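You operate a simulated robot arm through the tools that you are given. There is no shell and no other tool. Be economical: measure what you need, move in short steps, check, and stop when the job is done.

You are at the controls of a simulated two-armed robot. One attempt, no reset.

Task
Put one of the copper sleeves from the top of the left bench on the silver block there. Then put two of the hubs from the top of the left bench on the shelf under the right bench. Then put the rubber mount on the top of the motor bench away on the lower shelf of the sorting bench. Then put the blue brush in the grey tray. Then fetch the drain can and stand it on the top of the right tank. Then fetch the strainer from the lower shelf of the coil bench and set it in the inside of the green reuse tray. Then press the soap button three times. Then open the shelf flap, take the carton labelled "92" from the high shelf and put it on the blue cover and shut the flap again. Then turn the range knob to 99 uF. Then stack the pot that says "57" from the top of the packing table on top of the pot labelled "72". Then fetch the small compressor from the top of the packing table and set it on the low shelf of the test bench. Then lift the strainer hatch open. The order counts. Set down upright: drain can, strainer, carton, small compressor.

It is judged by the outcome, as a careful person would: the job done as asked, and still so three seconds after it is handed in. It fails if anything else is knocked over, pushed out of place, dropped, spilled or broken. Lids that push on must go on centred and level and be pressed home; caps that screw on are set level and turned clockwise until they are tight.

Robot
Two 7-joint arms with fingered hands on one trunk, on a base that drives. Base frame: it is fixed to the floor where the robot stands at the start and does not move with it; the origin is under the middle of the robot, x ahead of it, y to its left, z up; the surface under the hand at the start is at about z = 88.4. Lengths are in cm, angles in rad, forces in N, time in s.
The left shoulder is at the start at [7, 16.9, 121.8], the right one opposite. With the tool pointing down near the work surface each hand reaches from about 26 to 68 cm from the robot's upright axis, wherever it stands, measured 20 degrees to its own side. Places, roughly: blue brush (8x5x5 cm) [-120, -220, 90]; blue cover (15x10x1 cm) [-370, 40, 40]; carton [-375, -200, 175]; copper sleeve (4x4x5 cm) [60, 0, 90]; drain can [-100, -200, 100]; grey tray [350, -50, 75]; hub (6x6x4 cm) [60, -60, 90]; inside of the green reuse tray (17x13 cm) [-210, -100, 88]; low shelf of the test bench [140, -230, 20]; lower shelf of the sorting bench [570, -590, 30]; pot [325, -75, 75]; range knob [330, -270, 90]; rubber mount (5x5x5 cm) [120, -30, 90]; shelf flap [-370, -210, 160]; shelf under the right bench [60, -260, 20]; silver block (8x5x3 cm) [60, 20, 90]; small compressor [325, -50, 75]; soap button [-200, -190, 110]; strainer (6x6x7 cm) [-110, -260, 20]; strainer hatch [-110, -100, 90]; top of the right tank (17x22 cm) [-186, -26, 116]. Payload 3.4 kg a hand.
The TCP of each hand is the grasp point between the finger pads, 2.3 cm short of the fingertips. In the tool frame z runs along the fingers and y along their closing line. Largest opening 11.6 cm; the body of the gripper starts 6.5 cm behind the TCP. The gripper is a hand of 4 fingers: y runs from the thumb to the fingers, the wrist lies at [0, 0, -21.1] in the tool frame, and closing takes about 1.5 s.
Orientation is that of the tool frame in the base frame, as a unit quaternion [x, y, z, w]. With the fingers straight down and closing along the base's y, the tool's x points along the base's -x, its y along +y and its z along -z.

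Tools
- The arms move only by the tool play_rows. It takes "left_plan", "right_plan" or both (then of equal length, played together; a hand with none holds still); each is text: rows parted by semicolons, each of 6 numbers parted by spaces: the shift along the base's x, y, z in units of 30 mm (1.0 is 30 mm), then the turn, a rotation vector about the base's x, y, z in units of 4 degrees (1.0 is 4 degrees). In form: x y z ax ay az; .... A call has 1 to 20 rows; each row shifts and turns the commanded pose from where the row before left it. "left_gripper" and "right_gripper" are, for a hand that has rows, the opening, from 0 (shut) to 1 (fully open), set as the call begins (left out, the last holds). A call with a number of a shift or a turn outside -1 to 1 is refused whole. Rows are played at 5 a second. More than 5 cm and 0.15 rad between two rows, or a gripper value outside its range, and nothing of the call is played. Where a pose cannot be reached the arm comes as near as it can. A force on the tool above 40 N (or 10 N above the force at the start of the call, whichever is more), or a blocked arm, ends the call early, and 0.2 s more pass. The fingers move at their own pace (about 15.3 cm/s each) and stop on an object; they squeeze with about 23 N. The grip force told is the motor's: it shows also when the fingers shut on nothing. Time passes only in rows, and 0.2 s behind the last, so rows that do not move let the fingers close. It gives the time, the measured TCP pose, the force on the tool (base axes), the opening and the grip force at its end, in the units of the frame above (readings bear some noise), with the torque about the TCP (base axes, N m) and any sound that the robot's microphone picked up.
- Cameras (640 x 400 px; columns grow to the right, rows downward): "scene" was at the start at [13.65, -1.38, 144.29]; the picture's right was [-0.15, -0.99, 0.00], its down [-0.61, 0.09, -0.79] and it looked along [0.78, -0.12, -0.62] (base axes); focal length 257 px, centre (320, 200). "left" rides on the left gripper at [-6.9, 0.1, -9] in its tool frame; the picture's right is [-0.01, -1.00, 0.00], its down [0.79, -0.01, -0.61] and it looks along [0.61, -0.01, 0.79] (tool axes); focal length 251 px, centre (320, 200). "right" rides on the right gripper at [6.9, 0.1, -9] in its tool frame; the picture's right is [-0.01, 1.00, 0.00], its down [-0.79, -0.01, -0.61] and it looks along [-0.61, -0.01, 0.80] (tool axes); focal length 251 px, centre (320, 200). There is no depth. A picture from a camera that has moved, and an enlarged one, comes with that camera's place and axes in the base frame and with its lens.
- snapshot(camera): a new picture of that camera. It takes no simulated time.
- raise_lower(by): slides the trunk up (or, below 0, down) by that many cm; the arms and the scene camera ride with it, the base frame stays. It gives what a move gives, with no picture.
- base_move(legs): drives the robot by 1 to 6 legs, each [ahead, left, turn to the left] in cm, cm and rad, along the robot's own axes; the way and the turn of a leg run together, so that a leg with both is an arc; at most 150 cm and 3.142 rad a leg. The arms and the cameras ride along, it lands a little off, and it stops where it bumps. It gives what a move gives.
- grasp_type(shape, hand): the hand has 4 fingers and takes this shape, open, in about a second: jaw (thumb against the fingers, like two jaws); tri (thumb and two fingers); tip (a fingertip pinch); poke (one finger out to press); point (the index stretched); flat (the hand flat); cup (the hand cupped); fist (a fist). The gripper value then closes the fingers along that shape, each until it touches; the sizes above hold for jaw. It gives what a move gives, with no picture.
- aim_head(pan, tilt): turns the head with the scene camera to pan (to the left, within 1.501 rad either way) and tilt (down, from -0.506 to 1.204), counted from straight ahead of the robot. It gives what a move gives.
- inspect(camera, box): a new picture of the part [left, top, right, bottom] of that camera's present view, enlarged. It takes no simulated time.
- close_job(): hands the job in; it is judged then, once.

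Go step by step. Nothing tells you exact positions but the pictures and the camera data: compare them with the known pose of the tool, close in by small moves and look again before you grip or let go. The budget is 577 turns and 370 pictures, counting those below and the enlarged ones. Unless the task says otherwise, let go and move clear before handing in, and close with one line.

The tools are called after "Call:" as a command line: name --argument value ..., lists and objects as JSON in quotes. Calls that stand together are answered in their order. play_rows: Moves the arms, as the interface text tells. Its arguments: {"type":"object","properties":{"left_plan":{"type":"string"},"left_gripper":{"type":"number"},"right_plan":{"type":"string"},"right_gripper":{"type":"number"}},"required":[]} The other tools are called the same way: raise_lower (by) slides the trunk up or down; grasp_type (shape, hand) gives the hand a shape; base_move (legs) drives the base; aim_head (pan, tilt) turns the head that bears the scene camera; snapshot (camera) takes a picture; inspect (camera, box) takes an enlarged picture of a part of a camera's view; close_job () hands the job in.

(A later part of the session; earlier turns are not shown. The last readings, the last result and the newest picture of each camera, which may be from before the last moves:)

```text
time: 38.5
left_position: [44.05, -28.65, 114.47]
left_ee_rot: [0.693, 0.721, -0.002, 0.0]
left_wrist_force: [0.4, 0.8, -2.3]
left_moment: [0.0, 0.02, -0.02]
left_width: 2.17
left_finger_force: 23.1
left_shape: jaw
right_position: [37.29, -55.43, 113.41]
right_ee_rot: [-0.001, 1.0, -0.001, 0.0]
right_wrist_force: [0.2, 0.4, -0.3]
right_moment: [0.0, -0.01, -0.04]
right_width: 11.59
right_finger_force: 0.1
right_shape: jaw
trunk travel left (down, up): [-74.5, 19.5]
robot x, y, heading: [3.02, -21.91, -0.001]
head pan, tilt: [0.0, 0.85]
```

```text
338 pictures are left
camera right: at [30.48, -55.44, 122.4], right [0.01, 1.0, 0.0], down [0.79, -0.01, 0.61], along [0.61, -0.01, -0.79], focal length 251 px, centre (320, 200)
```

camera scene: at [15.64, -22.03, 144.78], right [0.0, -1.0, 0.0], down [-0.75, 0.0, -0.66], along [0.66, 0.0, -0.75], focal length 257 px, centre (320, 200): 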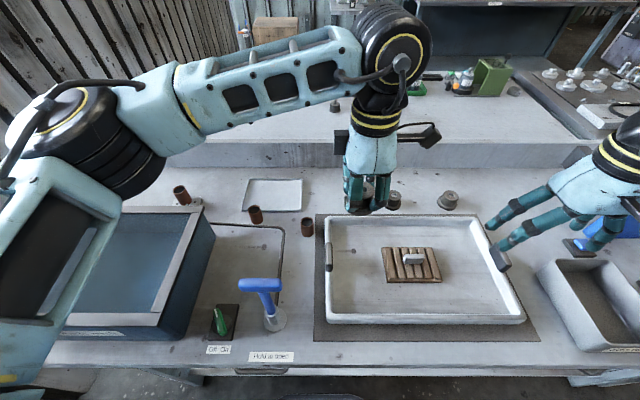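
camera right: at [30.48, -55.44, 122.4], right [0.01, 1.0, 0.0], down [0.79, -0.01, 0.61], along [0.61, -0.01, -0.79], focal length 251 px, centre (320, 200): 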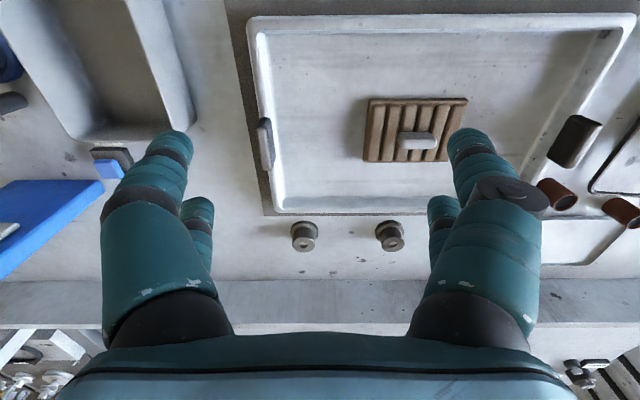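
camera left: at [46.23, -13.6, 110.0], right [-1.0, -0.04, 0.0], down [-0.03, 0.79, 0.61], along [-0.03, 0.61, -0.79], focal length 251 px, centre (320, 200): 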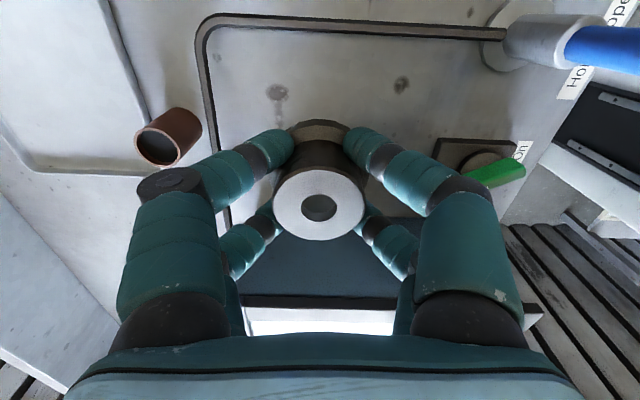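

The best second hub is near (63.8, −43). I'll move the left hand aside and bring the right hand over.

Call:
play_rows --left_plan "0 0.9 0 0 0 0;0 0.9 0 0 0 0;0 0.9 0 0 0 0;0 0.9 0 0 0 0;0 0.9 0 0 0 0;0 0.9 0 0 0 0;0 0 0 0 0 0;0 0 0 0 0 0;0 0 0 0 0 0;0 0 0 0 0 0;0 0 0 0 0 0;0 0 0 0 0 0" --right_plan "0.8 0 0 0 0 0;0.8 0 0 0 0 0;0.8 0 0 0 0 0;0.8 0.4 0 0 0 0;0.8 0.4 0 0 0 0;0.8 0.5 -0.3 0 0 0;0.8 0.5 -0.5 0 0 0;0.8 0.5 -0.5 0 0 0;0.8 0.6 -0.5 0 0 0;0.8 0.6 -0.5 0 0 0;0.8 0.6 0 0 0 0;0 0 0 0 0 0"

Call:
snapshot --camera "right"

```text
time: 41.1
left_position: [43.87, -12.6, 114.43]
left_ee_rot: [0.694, 0.72, 0.0, -0.001]
left_wrist_force: [0.4, -0.5, -1.5]
left_moment: [-0.01, 0.03, -0.01]
left_width: 2.16
left_finger_force: 23.4
left_shape: jaw
right_position: [63.59, -43.41, 106.43]
right_ee_rot: [-0.001, 1.0, 0.0, 0.0]
right_wrist_force: [-0.3, 0.4, 0.2]
right_moment: [-0.03, 0.01, -0.01]
right_width: 11.6
right_finger_force: 0.0
right_shape: jaw
trunk travel left (down, up): [-74.5, 19.5]
robot x, y, heading: [2.59, -21.76, 0.006]
head pan, tilt: [0.0, 0.85]
```

```text
337 pictures are left
camera right: at [56.84, -43.32, 115.46], right [0.01, 1.0, 0.0], down [0.79, -0.01, 0.61], along [0.61, 0.0, -0.79], focal length 251 px, centre (320, 200)
```

right: 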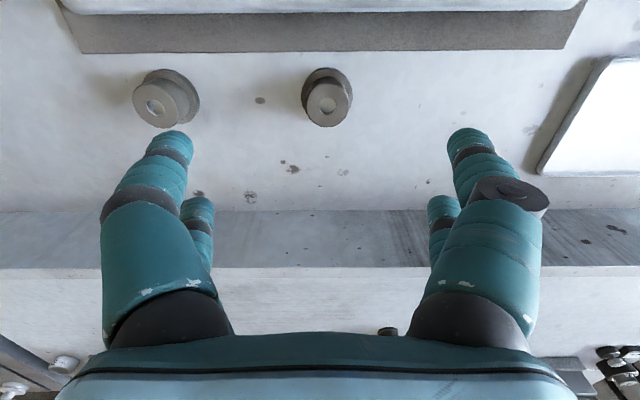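

Call:
play_rows --right_plan "0.18 0.3 -0.8 0 0 0;0 0 -0.8 0 0 0;0 0 -0.8 0 0 0;0 0 -0.8 0 0 0;0 0 -0.8 0 0 0;0 0 -0.7 0 0 0;0 0 0 0 0 0" --right_gripper 0.75

Call:
snapshot --camera "right"

```text
time: 42.7
left_position: [43.89, -12.46, 114.46]
left_ee_rot: [0.694, 0.72, 0.0, 0.0]
left_wrist_force: [-1.1, 0.0, -2.1]
left_moment: [0.0, -0.01, -0.01]
left_width: 2.15
left_finger_force: 23.2
left_shape: jaw
right_position: [64.05, -42.39, 92.19]
right_ee_rot: [0.0, 1.0, 0.0, 0.0]
right_wrist_force: [-0.2, 0.6, 0.3]
right_moment: [0.0, 0.02, 0.01]
right_width: 8.74
right_finger_force: 0.1
right_shape: jaw
trunk travel left (down, up): [-74.5, 19.5]
robot x, y, heading: [2.64, -22.39, 0.001]
head pan, tilt: [0.0, 0.85]
```

```text
336 pictures are left
camera right: at [57.39, -42.35, 101.3], right [0.01, 1.0, 0.0], down [0.79, -0.01, 0.61], along [0.61, 0.0, -0.79], focal length 251 px, centre (320, 200)
```

right: 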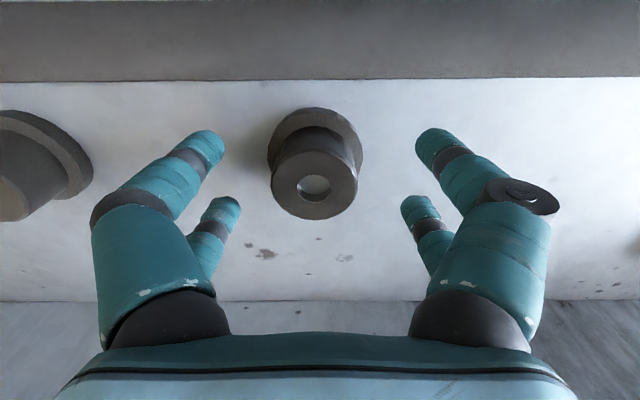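

Call:
play_rows --right_plan "0 -0.05 -0.33 0 0 0;0 0 0 0 0 0"

Call:
play_rows --right_plan "0 0 0 0 0 0;0 0 0 0 0 0;0 0 0 0 0 0;0 0 0 0 0 0;0 0 0 0 0 0;0 0 0 0 0 0;0 0 0 0 0 0;0 0 0 0 0 0;0 0 0.4 0 0 0;0 0 0.6 0 0 0;0 0 0.8 0 0 0;0 0 0.8 0 0 0;0 0 0.8 0 0 0" --right_gripper 0

Call:
snapshot --camera "right"

```text
time: 43.3
left_position: [44.0, -12.59, 114.31]
left_ee_rot: [0.694, 0.72, -0.001, 0.0]
left_wrist_force: [-0.2, 0.9, -1.6]
left_moment: [0.0, 0.01, -0.01]
left_width: 2.18
left_finger_force: 23.3
left_shape: jaw
right_position: [64.11, -42.5, 91.32]
right_ee_rot: [0.0, 1.0, 0.0, 0.0]
right_wrist_force: [-0.5, -0.3, -0.2]
right_moment: [0.01, 0.01, -0.01]
right_width: 8.73
right_finger_force: 0.1
right_shape: jaw
trunk travel left (down, up): [-74.5, 19.5]
robot x, y, heading: [3.04, -21.88, -0.001]
head pan, tilt: [0.0, 0.85]
```

```text
time: 46.1
left_position: [43.86, -12.5, 114.35]
left_ee_rot: [0.695, 0.719, -0.001, -0.001]
left_wrist_force: [-0.3, 0.2, -1.5]
left_moment: [-0.01, -0.02, 0.0]
left_width: 2.15
left_finger_force: 23.2
left_shape: jaw
right_position: [64.24, -42.67, 101.67]
right_ee_rot: [-0.001, 1.0, 0.0, 0.0]
right_wrist_force: [-0.2, 0.4, -1.7]
right_moment: [0.0, -0.01, 0.02]
right_width: 1.71
right_finger_force: 23.2
right_shape: jaw
trunk travel left (down, up): [-74.5, 19.5]
robot x, y, heading: [2.81, -21.86, -0.004]
head pan, tilt: [0.0, 0.85]
```

```text
335 pictures are left
camera right: at [57.39, -42.49, 110.66], right [0.01, 1.0, 0.0], down [0.79, -0.01, 0.61], along [0.61, 0.0, -0.79], focal length 251 px, centre (320, 200)
```

right: 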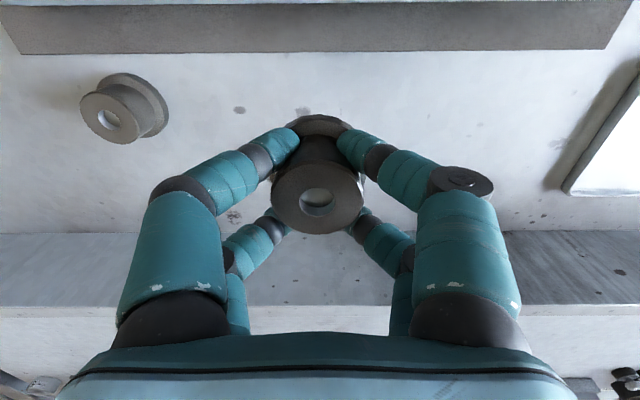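

Both hubs held. Retracting both hands and backing away to look toward the right bench.

Call:
play_rows --left_plan "-0.25 0.2 0 0 0 0;-0.25 0.2 0 0 0 0;-0.25 0.2 0 0 0 0;-0.25 0.2 0 0 0 0;-0.25 0.2 0 0 0 0;-0.25 0.2 0 0 0 0;-0.25 0.2 0 0 0 0;-0.25 0.2 0 0 0 0;-0.25 0.2 0 0 0 0;-0.25 0.2 0 0 0 0" --right_plan "0 0 0.8 0 0 0;0 0 0.8 0 0 0;-0.9 -0.3 0.8 0 0 0;-0.9 -0.3 0.8 0 0 0;-0.9 -0.3 0.8 0 0 0;-0.9 -0.3 0 0 0 0;-0.9 -0.3 0 0 0 0;-0.9 -0.3 0 0 0 0;-0.9 -0.3 0 0 0 0;-0.9 -0.3 0 0 0 0"

Call:
base_move --legs '[[-40, 0, 0]]'

Call:
aim_head --pan -1.0 --tilt 0.45

Call:
snapshot --camera "scene"

```text
time: 48.3
left_position: [36.34, -6.61, 114.44]
left_ee_rot: [0.694, 0.72, 0.0, 0.0]
left_wrist_force: [-0.8, -0.6, -1.6]
left_moment: [0.01, -0.01, -0.02]
left_width: 2.13
left_finger_force: 23.1
left_shape: jaw
right_position: [42.58, -49.75, 113.64]
right_ee_rot: [-0.001, 1.0, 0.001, 0.001]
right_wrist_force: [1.5, -0.7, -1.7]
right_moment: [-0.02, 0.02, -0.02]
right_width: 1.68
right_finger_force: 22.9
right_shape: jaw
trunk travel left (down, up): [-74.5, 19.5]
robot x, y, heading: [2.59, -22.35, 0.003]
head pan, tilt: [0.0, 0.85]
```

```text
time: 50.8
left_position: [-3.17, -6.63, 114.37]
left_ee_rot: [0.694, 0.72, -0.001, 0.0]
left_wrist_force: [-0.1, -0.3, -1.3]
left_moment: [0.0, 0.04, 0.01]
left_width: 2.16
left_finger_force: 22.5
left_shape: jaw
right_position: [2.91, -49.88, 113.43]
right_ee_rot: [-0.001, 1.0, -0.001, 0.0]
right_wrist_force: [-0.2, 0.3, -1.9]
right_moment: [0.02, 0.0, -0.01]
right_width: 1.69
right_finger_force: 22.9
right_shape: jaw
trunk travel left (down, up): [-74.5, 19.5]
robot x, y, heading: [-37.01, -22.07, 0.004]
head pan, tilt: [0.0, 0.85]
```

```text
time: 52.0
left_position: [-3.32, -6.78, 114.34]
left_ee_rot: [0.694, 0.72, -0.001, -0.001]
left_wrist_force: [0.0, -0.7, -1.3]
left_moment: [0.0, -0.05, 0.05]
left_width: 2.15
left_finger_force: 23.0
left_shape: jaw
right_position: [2.85, -49.89, 113.6]
right_ee_rot: [-0.001, 1.0, -0.001, -0.001]
right_wrist_force: [-0.1, -0.1, -1.8]
right_moment: [0.02, -0.02, 0.0]
right_width: 1.67
right_finger_force: 22.7
right_shape: jaw
trunk travel left (down, up): [-74.5, 19.5]
robot x, y, heading: [-36.82, -22.15, 0.001]
head pan, tilt: [-1.0, 0.45]
```

```text
334 pictures are left
camera scene: at [-26.96, -29.98, 148.22], right [-0.84, -0.54, 0.0], down [-0.24, 0.37, -0.9], along [0.49, -0.76, -0.44], focal length 257 px, centre (320, 200)
```

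scene: 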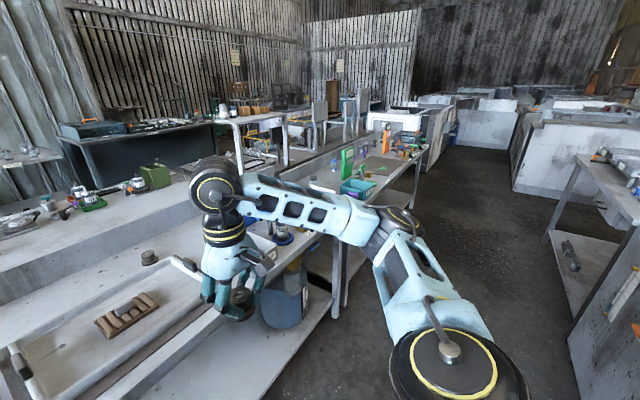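

The right bench continues in line to the right with a low shelf. The aisle looks clear; driving right about 215 cm.

Call:
base_move --legs '[[0, -130, 0], [0, -85, 0]]'

Call:
aim_head --pan 0 --tilt 0.75

Call:
snapshot --camera "scene"

```text
time: 62.7
left_position: [-2.58, -221.83, 114.35]
left_ee_rot: [0.696, 0.718, -0.001, -0.001]
left_wrist_force: [0.8, -0.3, -0.9]
left_moment: [0.0, -0.01, 0.01]
left_width: 2.16
left_finger_force: 23.0
left_shape: jaw
right_position: [3.43, -265.09, 113.66]
right_ee_rot: [0.0, 1.0, 0.0, 0.0]
right_wrist_force: [-0.3, 0.7, -1.4]
right_moment: [-0.02, -0.03, 0.01]
right_width: 1.65
right_finger_force: 23.4
right_shape: jaw
trunk travel left (down, up): [-74.5, 19.5]
robot x, y, heading: [-36.32, -237.28, -0.0]
head pan, tilt: [-1.0, 0.45]
```

```text
time: 64.0
left_position: [-2.51, -221.87, 114.33]
left_ee_rot: [0.695, 0.719, -0.001, -0.001]
left_wrist_force: [-0.4, 0.5, -0.9]
left_moment: [0.02, -0.01, 0.0]
left_width: 2.16
left_finger_force: 23.2
left_shape: jaw
right_position: [3.56, -265.12, 113.61]
right_ee_rot: [0.001, 1.0, -0.001, 0.001]
right_wrist_force: [-0.2, 0.1, -1.5]
right_moment: [-0.01, -0.02, -0.01]
right_width: 1.68
right_finger_force: 23.3
right_shape: jaw
trunk travel left (down, up): [-74.5, 19.5]
robot x, y, heading: [-36.04, -237.45, -0.004]
head pan, tilt: [0.0, 0.75]
```

```text
333 pictures are left
camera scene: at [-22.89, -237.51, 145.58], right [0.0, -1.0, 0.0], down [-0.68, 0.0, -0.73], along [0.73, 0.0, -0.68], focal length 257 px, centre (320, 200)
```

scene: 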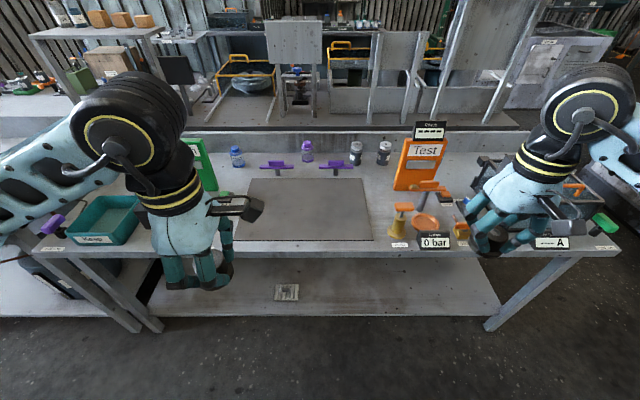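

The low shelf (front edge ≈ x 29, z ≈ 20) lies under this bench between legs. I'll lower the trunk here, outside the bench, then bring the hands down and look.

Call:
raise_lower --by -68

Call:
aim_head --pan 0 --tilt 0.6

Call:
snapshot --camera "scene"

```text
refused: -68 is not a number from -40 to 40
```

```text
time: 64.7
left_position: [-2.6, -221.85, 114.5]
left_ee_rot: [0.695, 0.719, -0.001, -0.001]
left_wrist_force: [-0.1, 0.7, -1.6]
left_moment: [0.02, -0.04, -0.01]
left_width: 2.18
left_finger_force: 23.5
left_shape: jaw
right_position: [3.44, -265.23, 113.52]
right_ee_rot: [0.002, 1.0, 0.0, 0.0]
right_wrist_force: [0.3, 0.2, -1.5]
right_moment: [-0.01, 0.02, -0.02]
right_width: 1.7
right_finger_force: 23.2
right_shape: jaw
trunk travel left (down, up): [-74.5, 19.5]
robot x, y, heading: [-36.3, -237.57, -0.003]
head pan, tilt: [0.0, 0.6]
```

```text
332 pictures are left
camera scene: at [-22.34, -237.5, 146.86], right [0.0, -1.0, 0.0], down [-0.57, 0.0, -0.82], along [0.82, 0.0, -0.57], focal length 257 px, centre (320, 200)
```

scene: 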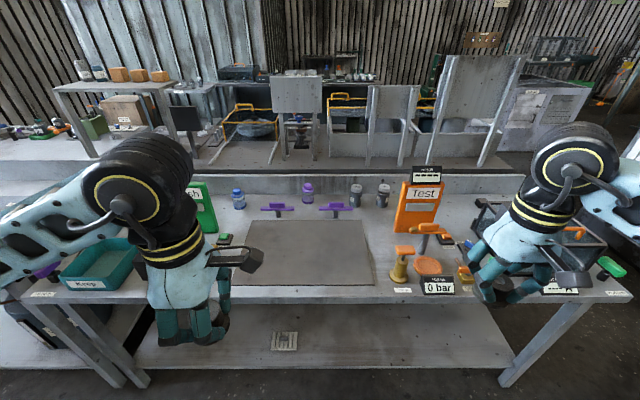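

Call:
raise_lower --by -34

Call:
raise_lower --by -34

Call:
snapshot --camera "scene"

```text
time: 68.0
left_position: [-2.57, -222.01, 80.39]
left_ee_rot: [0.696, 0.718, -0.001, -0.001]
left_wrist_force: [-0.5, 0.4, -1.7]
left_moment: [0.0, 0.01, 0.01]
left_width: 2.16
left_finger_force: 23.3
left_shape: jaw
right_position: [3.5, -265.14, 79.46]
right_ee_rot: [0.001, 1.0, 0.0, 0.0]
right_wrist_force: [-0.7, -0.8, -1.8]
right_moment: [0.02, 0.0, 0.02]
right_width: 1.69
right_finger_force: 23.3
right_shape: jaw
trunk travel left (down, up): [-40.5, 53.5]
robot x, y, heading: [-36.32, -237.48, -0.005]
head pan, tilt: [0.0, 0.6]
```

```text
time: 71.3
left_position: [-2.64, -221.85, 46.36]
left_ee_rot: [0.695, 0.719, 0.0, 0.0]
left_wrist_force: [0.2, 0.7, -1.0]
left_moment: [0.0, -0.02, 0.01]
left_width: 2.15
left_finger_force: 23.2
left_shape: jaw
right_position: [3.44, -265.17, 45.56]
right_ee_rot: [0.001, 1.0, -0.001, -0.001]
right_wrist_force: [-0.3, 1.2, -1.1]
right_moment: [0.02, 0.01, -0.03]
right_width: 1.69
right_finger_force: 23.1
right_shape: jaw
trunk travel left (down, up): [-6.5, 87.5]
robot x, y, heading: [-36.68, -237.4, -0.004]
head pan, tilt: [0.0, 0.6]
```

```text
331 pictures are left
camera scene: at [-22.37, -237.49, 78.87], right [0.0, -1.0, 0.0], down [-0.57, 0.0, -0.82], along [0.82, 0.0, -0.57], focal length 257 px, centre (320, 200)
```

scene: 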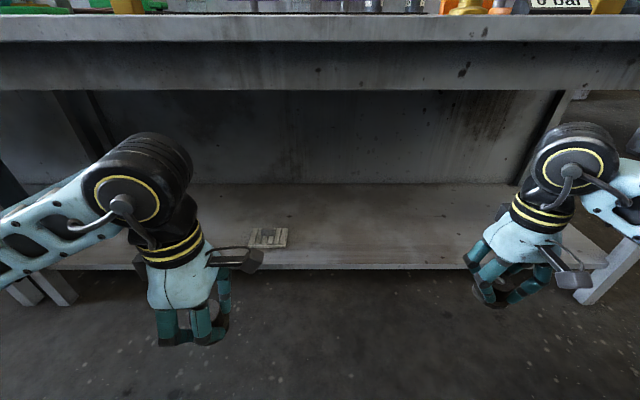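

Shelf seen: x 28–75, with a small item at (41, −220) to avoid. Lowering hands to z ≈ 31 and shifting right.

Call:
play_rows --left_plan "0 0 -0.85 0 0 0;0 0 -0.85 0 0 0;0 0 -0.85 0 0 0;0 0 -0.85 0 0 0;0 0 -0.85 0 0 0;0 0 -0.85 0 0 0;0 0 0 0 0 0" --right_plan "0 0 -0.82 0 0 0;0 0 -0.82 0 0 0;0 0 -0.82 0 0 0;0 0 -0.82 0 0 0;0 0 -0.82 0 0 0;0 0 -0.82 0 0 0;0 0 0 0 0 0"

Call:
base_move --legs '[[0, -15, 0]]'

Call:
snapshot --camera "scene"

Call:
snapshot --camera "right"

```text
time: 72.9
left_position: [-2.67, -221.85, 31.18]
left_ee_rot: [0.695, 0.719, -0.001, -0.001]
left_wrist_force: [-1.0, 0.1, -1.9]
left_moment: [-0.01, 0.01, 0.01]
left_width: 2.11
left_finger_force: 23.2
left_shape: jaw
right_position: [3.45, -265.21, 30.75]
right_ee_rot: [0.0, 1.0, 0.0, 0.0]
right_wrist_force: [-0.9, 0.5, -1.4]
right_moment: [-0.01, 0.0, 0.01]
right_width: 1.69
right_finger_force: 22.9
right_shape: jaw
trunk travel left (down, up): [-6.5, 87.5]
robot x, y, heading: [-36.4, -237.31, -0.001]
head pan, tilt: [0.0, 0.6]
```

```text
time: 74.3
left_position: [-2.68, -237.07, 31.19]
left_ee_rot: [0.695, 0.719, 0.0, -0.001]
left_wrist_force: [0.2, 0.9, -2.1]
left_moment: [-0.01, 0.01, 0.03]
left_width: 2.15
left_finger_force: 23.0
left_shape: jaw
right_position: [3.46, -280.27, 30.88]
right_ee_rot: [0.002, 1.0, 0.0, 0.0]
right_wrist_force: [-0.3, 0.2, -1.3]
right_moment: [-0.01, -0.02, 0.04]
right_width: 1.66
right_finger_force: 22.8
right_shape: jaw
trunk travel left (down, up): [-6.5, 87.5]
robot x, y, heading: [-36.09, -252.71, -0.006]
head pan, tilt: [0.0, 0.6]
```

```text
330 pictures are left
camera scene: at [-22.4, -252.58, 78.87], right [0.0, -1.0, 0.0], down [-0.57, 0.0, -0.82], along [0.82, 0.0, -0.57], focal length 257 px, centre (320, 200)
```

scene: 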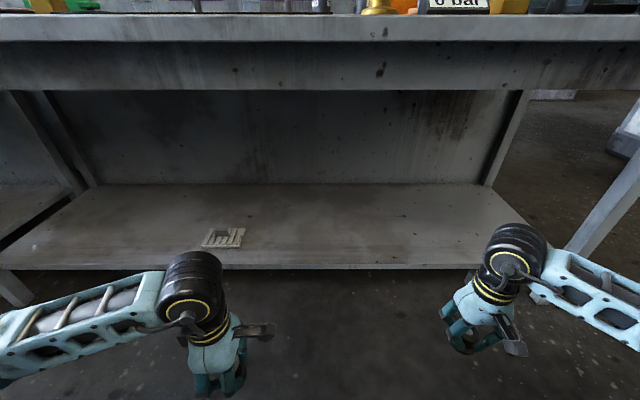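

```text
329 pictures are left
camera right: at [-3.3, -280.25, 39.79], right [0.01, 1.0, 0.0], down [0.79, -0.01, 0.61], along [0.61, -0.01, -0.79], focal length 251 px, centre (320, 200)
```

right: 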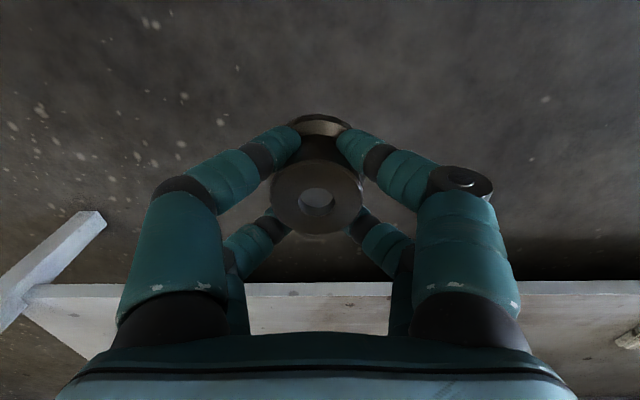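

Path under the bench apron (z ≈ 70) is clear. Driving in 24 cm and extending the arms over the shelf.

Call:
base_move --legs '[[24, 0, 0]]'

Call:
play_rows --left_plan "0.8 0 0 0 0 0;0.8 0 0 0 0 0;0.8 0 0 0 0 0;0.8 0 0 0 0 0;0.8 0 0 0 0 0;0.8 0 0 0 0 0;0.8 -0.5 0 0 0 0;0.5 -0.5 0 0 0 0;0 0 0 0 0 0" --right_plan "0.6 0.3 0 0 0 0;0.6 0.3 0 0 0 0;0.6 0.3 0 0 0 0;0.6 0.3 0 0 0 0;0.6 0 0 0 0 0;0.6 0 0 0 0 0;0.6 0 0 0 0 0;0 0 0 0 0 0;0 0 0 0 0 0"

Call:
snapshot --camera "scene"

Call:
snapshot --camera "left"

Call:
snapshot --camera "right"

```text
time: 76.1
left_position: [21.42, -237.17, 31.04]
left_ee_rot: [0.696, 0.718, 0.0, 0.0]
left_wrist_force: [-0.1, 0.0, -1.8]
left_moment: [0.02, -0.03, 0.01]
left_width: 2.14
left_finger_force: 22.8
left_shape: jaw
right_position: [27.48, -280.52, 30.81]
right_ee_rot: [0.002, 1.0, 0.0, 0.0]
right_wrist_force: [0.6, -0.9, -1.3]
right_moment: [0.02, 0.01, 0.01]
right_width: 1.68
right_finger_force: 22.9
right_shape: jaw
trunk travel left (down, up): [-6.5, 87.5]
robot x, y, heading: [-11.81, -252.87, 0.001]
head pan, tilt: [0.0, 0.6]
```

```text
time: 78.1
left_position: [39.77, -240.1, 31.08]
left_ee_rot: [0.696, 0.718, -0.001, -0.001]
left_wrist_force: [0.7, -0.2, -0.6]
left_moment: [-0.03, 0.01, -0.01]
left_width: 2.16
left_finger_force: 23.1
left_shape: jaw
right_position: [39.97, -276.85, 30.76]
right_ee_rot: [0.002, 1.0, 0.0, -0.001]
right_wrist_force: [-0.3, 0.2, -1.5]
right_moment: [-0.02, 0.0, 0.01]
right_width: 1.64
right_finger_force: 22.9
right_shape: jaw
trunk travel left (down, up): [-6.5, 87.5]
robot x, y, heading: [-12.14, -252.36, 0.001]
head pan, tilt: [0.0, 0.6]
```

```text
328 pictures are left
camera scene: at [1.69, -252.68, 78.87], right [0.0, -1.0, 0.0], down [-0.57, 0.0, -0.82], along [0.82, 0.0, -0.57], focal length 257 px, centre (320, 200)
```

scene: 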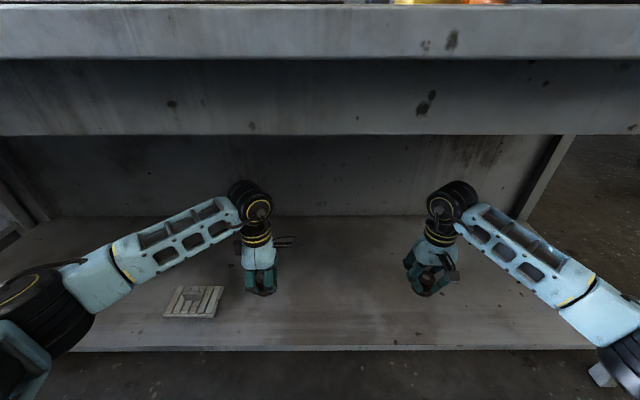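

```text
327 pictures are left
camera left: at [40.1, -246.95, 40.15], right [-1.0, -0.04, 0.0], down [-0.03, 0.79, 0.61], along [-0.03, 0.61, -0.79], focal length 251 px, centre (320, 200)
```

left: 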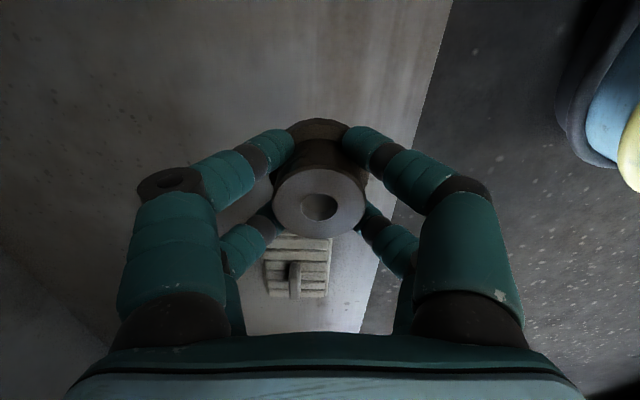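

```text
326 pictures are left
camera right: at [33.31, -276.76, 39.75], right [0.01, 1.0, 0.0], down [0.79, -0.01, 0.61], along [0.61, -0.01, -0.8], focal length 251 px, centre (320, 200)
```

right: 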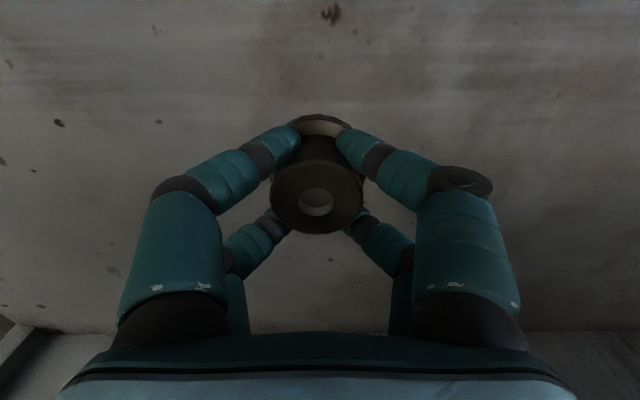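

Both hubs are over clear shelf. Lowering.

Call:
play_rows --left_plan "0 -0.3 -0.6 0 0 0;0 0 -0.6 0 0 0;0 0 -0.6 0 0 0;0 0 -0.6 0 0 0;0 0 0 0 0 0" --right_plan "0 0 -0.6 0 0 0;0 0 -0.6 0 0 0;0 0 -0.6 0 0 0;0 0 -0.6 0 0 0;0 0 0 0 0 0"

Call:
play_rows --left_plan "0 0 -0.12 0 0 0;0 0 -0.12 0 0 0;0 0 -0.12 0 0 0;0 0 -0.12 0 0 0;0 0 -0.12 0 0 0;0 0 -0.12 0 0 0"

Call:
play_rows --right_plan "0 0 -0.12 0 0 0;0 0 -0.12 0 0 0;0 0 -0.12 0 0 0;0 0 -0.12 0 0 0;0 0 -0.12 0 0 0;0 0 -0.12 0 0 0"

```text
time: 79.3
left_position: [39.87, -240.91, 23.99]
left_ee_rot: [0.696, 0.718, 0.0, 0.0]
left_wrist_force: [0.2, -0.3, -2.7]
left_moment: [0.02, 0.01, -0.01]
left_width: 2.13
left_finger_force: 22.8
left_shape: jaw
right_position: [40.02, -276.81, 23.54]
right_ee_rot: [0.001, 1.0, 0.001, 0.0]
right_wrist_force: [-0.3, -0.2, -1.1]
right_moment: [0.01, -0.01, 0.0]
right_width: 1.67
right_finger_force: 22.9
right_shape: jaw
trunk travel left (down, up): [-6.5, 87.5]
robot x, y, heading: [-11.81, -252.75, -0.009]
head pan, tilt: [0.0, 0.6]
```

```text
time: 80.7
left_position: [39.74, -241.02, 21.74]
left_ee_rot: [0.696, 0.718, -0.001, -0.001]
left_wrist_force: [0.1, -0.1, -1.5]
left_moment: [-0.01, 0.03, -0.02]
left_width: 2.13
left_finger_force: 23.2
left_shape: jaw
right_position: [40.15, -276.79, 23.66]
right_ee_rot: [0.001, 1.0, 0.0, 0.0]
right_wrist_force: [-0.3, 0.2, -1.0]
right_moment: [0.0, 0.0, 0.01]
right_width: 1.61
right_finger_force: 23.0
right_shape: jaw
trunk travel left (down, up): [-6.5, 87.5]
robot x, y, heading: [-12.19, -252.73, -0.002]
head pan, tilt: [0.0, 0.6]
```

```text
time: 82.1
left_position: [39.78, -240.95, 21.9]
left_ee_rot: [0.696, 0.718, 0.0, 0.001]
left_wrist_force: [0.3, -0.4, -1.4]
left_moment: [-0.03, 0.02, 0.01]
left_width: 2.13
left_finger_force: 22.9
left_shape: jaw
right_position: [40.1, -276.85, 21.75]
right_ee_rot: [0.002, 1.0, -0.001, 0.001]
right_wrist_force: [-1.8, 0.0, 16.6]
right_moment: [-0.05, 0.1, 0.0]
right_width: 1.66
right_finger_force: 22.9
right_shape: jaw
trunk travel left (down, up): [-6.5, 87.5]
robot x, y, heading: [-12.19, -252.44, -0.002]
head pan, tilt: [0.0, 0.6]
```

Call:
play_rows --left_plan "0 0 -0.07 0 0 0;0 0 -0.07 0 0 0;0 0 -0.07 0 0 0;0 0 0 0 0 0" --right_plan "0 0 0.08 0 0 0;0 0 0 0 0 0;0 0 0 0 0 0;0 0 0 0 0 0"

```text
time: 83.1
left_position: [39.88, -240.96, 21.57]
left_ee_rot: [0.696, 0.718, 0.002, 0.001]
left_wrist_force: [-0.1, 1.5, 31.9]
left_moment: [0.09, 0.02, 0.01]
left_width: 2.22
left_finger_force: 23.4
left_shape: jaw
right_position: [40.06, -276.87, 21.96]
right_ee_rot: [0.002, 1.0, 0.0, 0.001]
right_wrist_force: [-0.2, 0.2, -1.8]
right_moment: [-0.01, -0.02, 0.0]
right_width: 1.65
right_finger_force: 22.5
right_shape: jaw
trunk travel left (down, up): [-6.5, 87.5]
robot x, y, heading: [-12.22, -252.46, -0.001]
head pan, tilt: [0.0, 0.6]
```

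Both are in contact (right hovering ~1 mm). Releasing both and lifting.

Call:
play_rows --left_plan "0 0 0.06 0 0 0;0 0 0 0 0 0" --right_plan "0 0 -0.05 0 0 0;0 0 0 0 0 0"

Call:
play_rows --left_plan "0 0 0 0 0 0;0 0 0 0 0 0;0 0 0 0 0 0;0 0 0.3 0 0 0;0 0 0.5 0 0 0;0 0 0.8 0 0 0;0 0 0.8 0 0 0;0 0 0.6 0 0 0" --right_plan "0 0 0 0 0 0;0 0 0 0 0 0;0 0 0 0 0 0;0 0 0.3 0 0 0;0 0 0.5 0 0 0;0 0 0.8 0 0 0;0 0 0.8 0 0 0;0 0 0.6 0 0 0" --left_gripper 0.7 --right_gripper 0.7

Call:
snapshot --camera "scene"

Call:
snapshot --camera "right"

Call:
snapshot --camera "left"

```text
time: 83.7
left_position: [39.83, -241.05, 21.64]
left_ee_rot: [0.696, 0.718, 0.001, 0.002]
left_wrist_force: [7.1, -0.7, 20.6]
left_moment: [-0.06, -0.42, 0.0]
left_width: 2.15
left_finger_force: 22.5
left_shape: jaw
right_position: [40.09, -276.85, 21.71]
right_ee_rot: [0.003, 1.0, 0.0, 0.003]
right_wrist_force: [-0.8, 0.7, 7.8]
right_moment: [-0.07, 0.12, 0.01]
right_width: 1.65
right_finger_force: 22.8
right_shape: jaw
trunk travel left (down, up): [-6.5, 87.5]
robot x, y, heading: [-12.46, -252.83, -0.004]
head pan, tilt: [0.0, 0.6]
```

```text
time: 85.5
left_position: [39.73, -240.87, 30.48]
left_ee_rot: [0.696, 0.718, -0.001, -0.001]
left_wrist_force: [0.0, -0.8, -0.7]
left_moment: [-0.01, 0.01, -0.01]
left_width: 8.08
left_finger_force: 0.2
left_shape: jaw
right_position: [40.16, -276.74, 30.52]
right_ee_rot: [0.002, 1.0, 0.001, 0.0]
right_wrist_force: [0.2, 0.5, 0.4]
right_moment: [-0.02, 0.02, 0.02]
right_width: 8.06
right_finger_force: 0.1
right_shape: jaw
trunk travel left (down, up): [-6.5, 87.5]
robot x, y, heading: [-12.12, -252.27, -0.005]
head pan, tilt: [0.0, 0.6]
```

```text
325 pictures are left
camera scene: at [1.67, -252.68, 78.87], right [0.0, -1.0, 0.0], down [-0.57, 0.0, -0.82], along [0.82, 0.0, -0.57], focal length 257 px, centre (320, 200)
```

scene: 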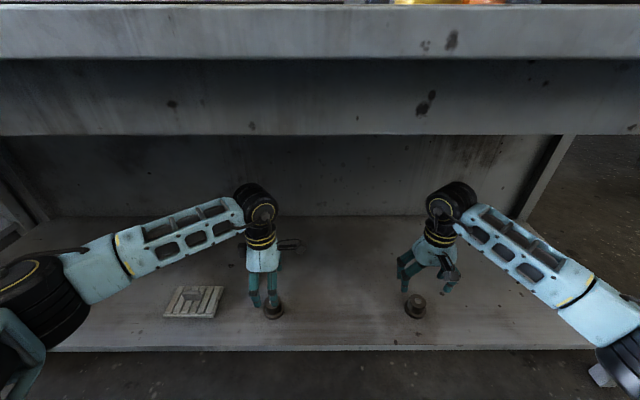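

```text
324 pictures are left
camera right: at [33.38, -276.75, 39.51], right [0.01, 1.0, 0.0], down [0.8, -0.01, 0.61], along [0.61, -0.01, -0.8], focal length 251 px, centre (320, 200)
```

right: 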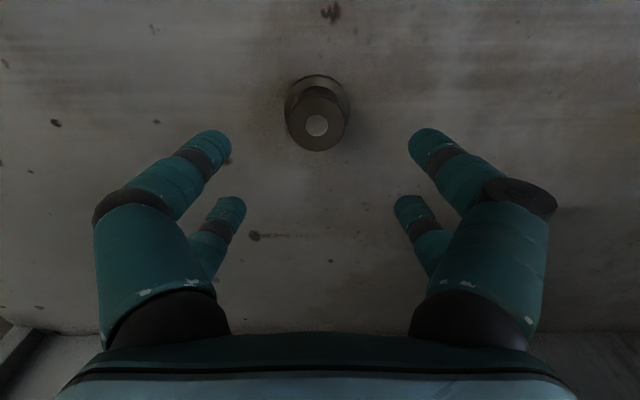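

```text
323 pictures are left
camera left: at [40.02, -247.82, 39.5], right [-1.0, -0.04, 0.0], down [-0.03, 0.79, 0.61], along [-0.03, 0.61, -0.79], focal length 251 px, centre (320, 200)
```

left: 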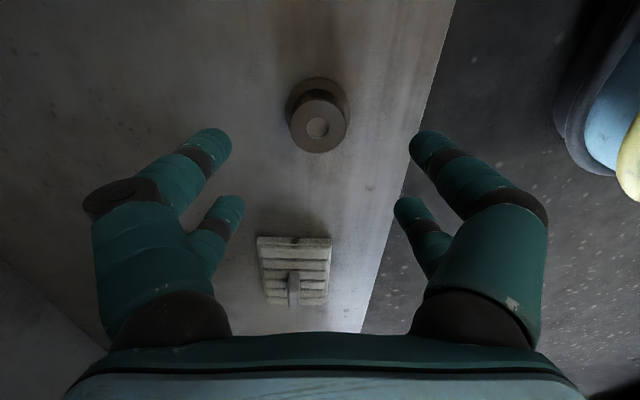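

Both hubs are on the shelf. Now retract and back out, then raise to survey the room for routes to the motor bench and sorting bench.

Call:
play_rows --left_plan "-0.8 0 0 0 0 0;-0.8 0 0 0 0 0;-0.8 0 0 0 0 0;-0.8 0 0 0 0 0;-0.8 0 0 0 0 0" --right_plan "-0.8 0 0 0 0 0;-0.8 0 0 0 0 0;-0.8 0 0 0 0 0;-0.8 0 0 0 0 0;-0.8 0 0 0 0 0"

Call:
base_move --legs '[[-28, 0, 0]]'

Call:
raise_lower --by 40

Call:
raise_lower --by 40

Call:
aim_head --pan 0.5 --tilt 0.3

Call:
snapshot --camera "scene"

Call:
aim_head --pan -0.6 --tilt 0.3

Call:
snapshot --camera "scene"

```text
time: 86.7
left_position: [27.7, -240.99, 30.42]
left_ee_rot: [0.696, 0.718, -0.002, -0.001]
left_wrist_force: [0.6, 0.1, 0.5]
left_moment: [-0.02, -0.01, 0.0]
left_width: 8.05
left_finger_force: 0.2
left_shape: jaw
right_position: [28.19, -276.81, 30.47]
right_ee_rot: [0.002, 1.0, 0.0, 0.0]
right_wrist_force: [0.2, -0.2, -0.3]
right_moment: [0.01, 0.02, 0.0]
right_width: 8.05
right_finger_force: 0.0
right_shape: jaw
trunk travel left (down, up): [-6.5, 87.5]
robot x, y, heading: [-12.29, -252.48, -0.001]
head pan, tilt: [0.0, 0.6]
```

```text
time: 88.6
left_position: [-0.51, -240.77, 30.35]
left_ee_rot: [0.696, 0.718, -0.001, 0.0]
left_wrist_force: [-0.6, -0.8, -0.2]
left_moment: [0.02, -0.01, 0.02]
left_width: 8.08
left_finger_force: 0.0
left_shape: jaw
right_position: [-0.07, -276.75, 30.44]
right_ee_rot: [0.002, 1.0, 0.0, 0.0]
right_wrist_force: [-0.1, -0.5, 0.9]
right_moment: [0.01, 0.02, 0.01]
right_width: 8.08
right_finger_force: 0.1
right_shape: jaw
trunk travel left (down, up): [-6.5, 87.5]
robot x, y, heading: [-40.49, -252.46, -0.004]
head pan, tilt: [0.0, 0.6]
```

```text
time: 92.5
left_position: [-0.4, -240.87, 70.27]
left_ee_rot: [0.696, 0.718, -0.001, -0.001]
left_wrist_force: [0.6, -0.2, -0.8]
left_moment: [0.01, -0.03, 0.0]
left_width: 8.06
left_finger_force: 0.2
left_shape: jaw
right_position: [-0.08, -276.68, 70.46]
right_ee_rot: [0.002, 1.0, 0.0, 0.0]
right_wrist_force: [-0.5, -0.3, 0.4]
right_moment: [0.01, 0.02, 0.03]
right_width: 8.09
right_finger_force: 0.2
right_shape: jaw
trunk travel left (down, up): [-46.5, 47.5]
robot x, y, heading: [-40.39, -252.51, -0.003]
head pan, tilt: [0.0, 0.6]
```

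```text
time: 96.3
left_position: [-0.5, -240.88, 110.45]
left_ee_rot: [0.696, 0.718, 0.0, -0.001]
left_wrist_force: [0.1, 0.0, -0.2]
left_moment: [0.01, 0.0, -0.01]
left_width: 8.11
left_finger_force: 0.1
left_shape: jaw
right_position: [-0.05, -276.73, 110.43]
right_ee_rot: [0.001, 1.0, 0.0, 0.0]
right_wrist_force: [0.5, 0.2, 0.4]
right_moment: [0.01, 0.01, 0.02]
right_width: 8.09
right_finger_force: 0.0
right_shape: jaw
trunk travel left (down, up): [-86.5, 7.5]
robot x, y, heading: [-40.24, -252.24, -0.004]
head pan, tilt: [0.0, 0.6]
```

```text
time: 97.2
left_position: [-0.51, -240.89, 110.42]
left_ee_rot: [0.697, 0.718, 0.0, 0.0]
left_wrist_force: [0.1, -0.4, -0.4]
left_moment: [0.01, -0.01, 0.0]
left_width: 8.1
left_finger_force: 0.2
left_shape: jaw
right_position: [-0.01, -276.84, 110.56]
right_ee_rot: [0.002, 1.0, 0.0, 0.0]
right_wrist_force: [1.0, 0.4, -1.1]
right_moment: [0.01, 0.03, -0.03]
right_width: 8.08
right_finger_force: 0.1
right_shape: jaw
trunk travel left (down, up): [-86.5, 7.5]
robot x, y, heading: [-40.18, -252.24, -0.004]
head pan, tilt: [0.499, 0.3]
```

```text
322 pictures are left
camera scene: at [-27.13, -248.1, 161.62], right [0.47, -0.88, 0.0], down [-0.26, -0.14, -0.96], along [0.84, 0.45, -0.3], focal length 257 px, centre (320, 200)
```

scene: 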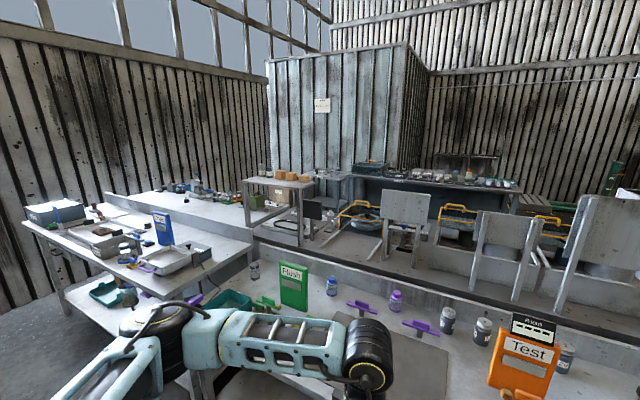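

```text
time: 98.5
left_position: [-0.39, -240.84, 110.46]
left_ee_rot: [0.696, 0.718, 0.0, -0.001]
left_wrist_force: [0.5, -0.6, -0.2]
left_moment: [0.03, 0.0, -0.04]
left_width: 8.04
left_finger_force: 0.0
left_shape: jaw
right_position: [0.02, -276.87, 110.49]
right_ee_rot: [0.002, 1.0, 0.0, 0.0]
right_wrist_force: [0.7, 0.7, -0.4]
right_moment: [0.0, 0.0, -0.04]
right_width: 8.06
right_finger_force: 0.1
right_shape: jaw
trunk travel left (down, up): [-86.5, 7.5]
robot x, y, heading: [-40.48, -252.38, -0.004]
head pan, tilt: [-0.6, 0.3]
```

```text
321 pictures are left
camera scene: at [-27.66, -257.83, 161.62], right [-0.57, -0.82, 0.0], down [-0.24, 0.17, -0.96], along [0.79, -0.54, -0.3], focal length 257 px, centre (320, 200)
```

scene: 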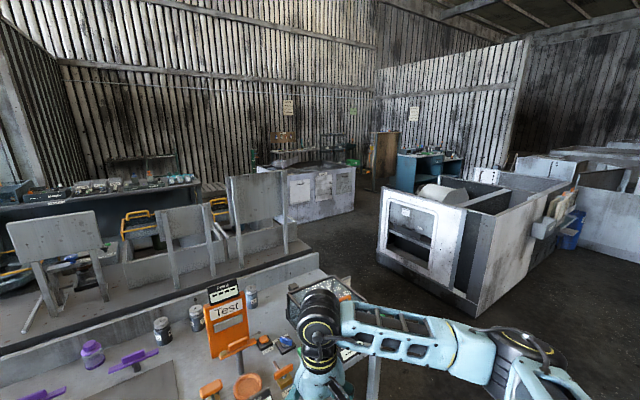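

I need a clearer picture of what is behind the left and right benches.

Call:
aim_head --pan 0.15 --tilt 0.35

Call:
inspect --camera "scene" --box '[0, 80, 320, 280]'

Call:
inspect --camera "scene" --box '[320, 80, 640, 280]'

```text
time: 99.7
left_position: [-0.46, -240.87, 110.54]
left_ee_rot: [0.696, 0.718, 0.0, -0.001]
left_wrist_force: [0.0, -0.2, 1.1]
left_moment: [0.01, 0.01, -0.01]
left_width: 8.09
left_finger_force: 0.0
left_shape: jaw
right_position: [0.01, -276.81, 110.47]
right_ee_rot: [0.001, 1.0, 0.0, 0.0]
right_wrist_force: [0.5, -0.2, 0.3]
right_moment: [0.0, -0.01, 0.0]
right_width: 8.09
right_finger_force: 0.0
right_shape: jaw
trunk travel left (down, up): [-86.5, 7.5]
robot x, y, heading: [-40.5, -252.4, 0.001]
head pan, tilt: [0.15, 0.351]
```

```text
2.00 times, centred on (160, 180) of scene
camera zoom: at [-26.14, -251.18, 161.15], right [0.14, -0.99, 0.0], down [-0.34, -0.05, -0.94], along [0.93, 0.14, -0.34], focal length 514 px, centre (640, 240)
```

zoom: 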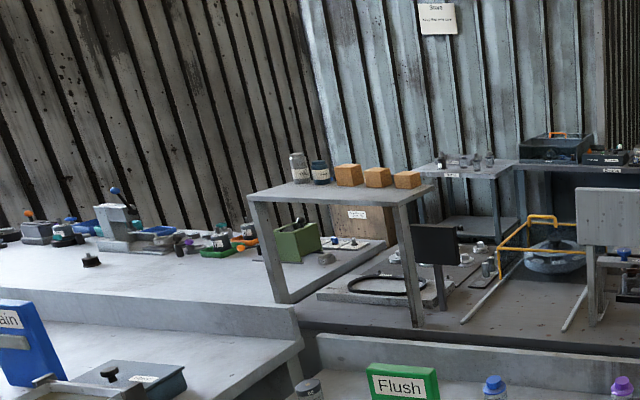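

```text
2.00 times, centred on (480, 180) of scene
camera zoom: at [-26.14, -251.18, 161.15], right [0.14, -0.99, 0.0], down [-0.34, -0.05, -0.94], along [0.93, 0.14, -0.34], focal length 514 px, centre (0, 240)
```

zoom: 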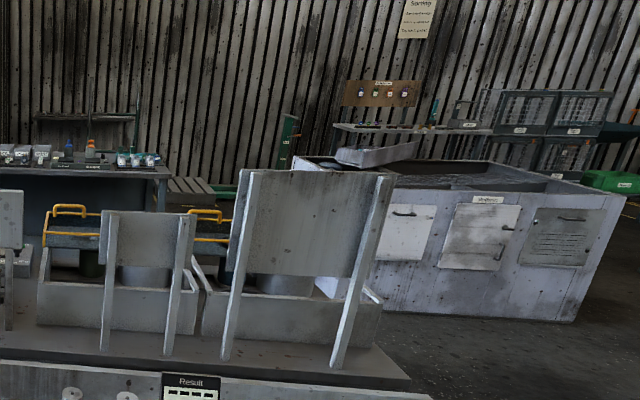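

I need a side view to understand the row behind the benches. Driving right past the end of the right bench and looking.

Call:
base_move --legs '[[0, -125, 0]]'

Call:
aim_head --pan 0.4 --tilt 0.3

Call:
snapshot --camera "scene"

Call:
aim_head --pan -0.4 --tilt 0.3

Call:
snapshot --camera "scene"

```text
time: 106.0
left_position: [-0.87, -365.96, 110.37]
left_ee_rot: [0.696, 0.718, -0.001, 0.0]
left_wrist_force: [0.3, 0.1, 0.5]
left_moment: [0.0, 0.02, 0.0]
left_width: 8.08
left_finger_force: 0.1
left_shape: jaw
right_position: [-0.5, -401.81, 110.6]
right_ee_rot: [0.003, 1.0, 0.0, 0.001]
right_wrist_force: [-0.1, -0.2, 0.5]
right_moment: [0.01, 0.01, 0.0]
right_width: 8.08
right_finger_force: 0.0
right_shape: jaw
trunk travel left (down, up): [-86.5, 7.5]
robot x, y, heading: [-40.58, -377.66, -0.002]
head pan, tilt: [0.15, 0.351]
```

```text
time: 106.7
left_position: [-0.97, -365.88, 110.34]
left_ee_rot: [0.696, 0.718, 0.0, -0.001]
left_wrist_force: [-0.7, 0.8, 0.1]
left_moment: [0.02, 0.03, 0.01]
left_width: 8.1
left_finger_force: 0.1
left_shape: jaw
right_position: [-0.47, -401.93, 110.52]
right_ee_rot: [0.002, 1.0, 0.0, 0.0]
right_wrist_force: [0.2, 0.3, -0.9]
right_moment: [0.01, 0.01, -0.01]
right_width: 8.07
right_finger_force: 0.0
right_shape: jaw
trunk travel left (down, up): [-86.5, 7.5]
robot x, y, heading: [-41.45, -377.61, -0.008]
head pan, tilt: [0.4, 0.3]
```

```text
318 pictures are left
camera scene: at [-27.25, -374.07, 161.62], right [0.38, -0.92, 0.0], down [-0.27, -0.11, -0.96], along [0.88, 0.37, -0.3], focal length 257 px, centre (320, 200)
```

scene: 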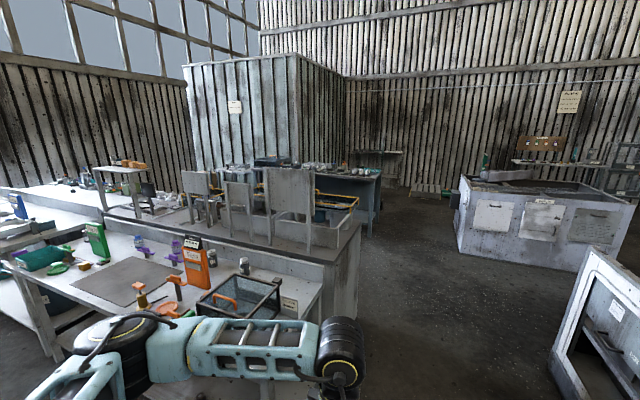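

```text
time: 107.9
left_position: [-0.86, -365.95, 110.35]
left_ee_rot: [0.696, 0.718, -0.001, -0.001]
left_wrist_force: [-0.4, 0.2, -0.4]
left_moment: [0.01, 0.01, 0.03]
left_width: 8.07
left_finger_force: 0.1
left_shape: jaw
right_position: [-0.51, -402.0, 110.49]
right_ee_rot: [0.001, 1.0, 0.0, 0.0]
right_wrist_force: [-0.1, 0.4, -0.3]
right_moment: [0.04, 0.01, -0.01]
right_width: 8.1
right_finger_force: 0.0
right_shape: jaw
trunk travel left (down, up): [-86.5, 7.5]
robot x, y, heading: [-41.04, -377.28, -0.004]
head pan, tilt: [-0.4, 0.3]
```

```text
317 pictures are left
camera scene: at [-27.28, -381.29, 161.62], right [-0.39, -0.92, 0.0], down [-0.27, 0.12, -0.96], along [0.88, -0.37, -0.3], focal length 257 px, centre (320, 200)
```

scene: 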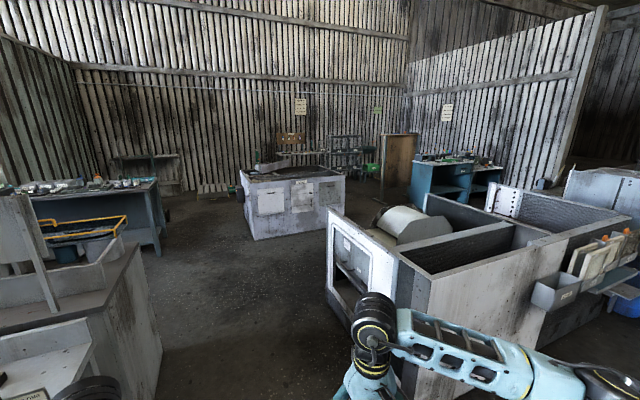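

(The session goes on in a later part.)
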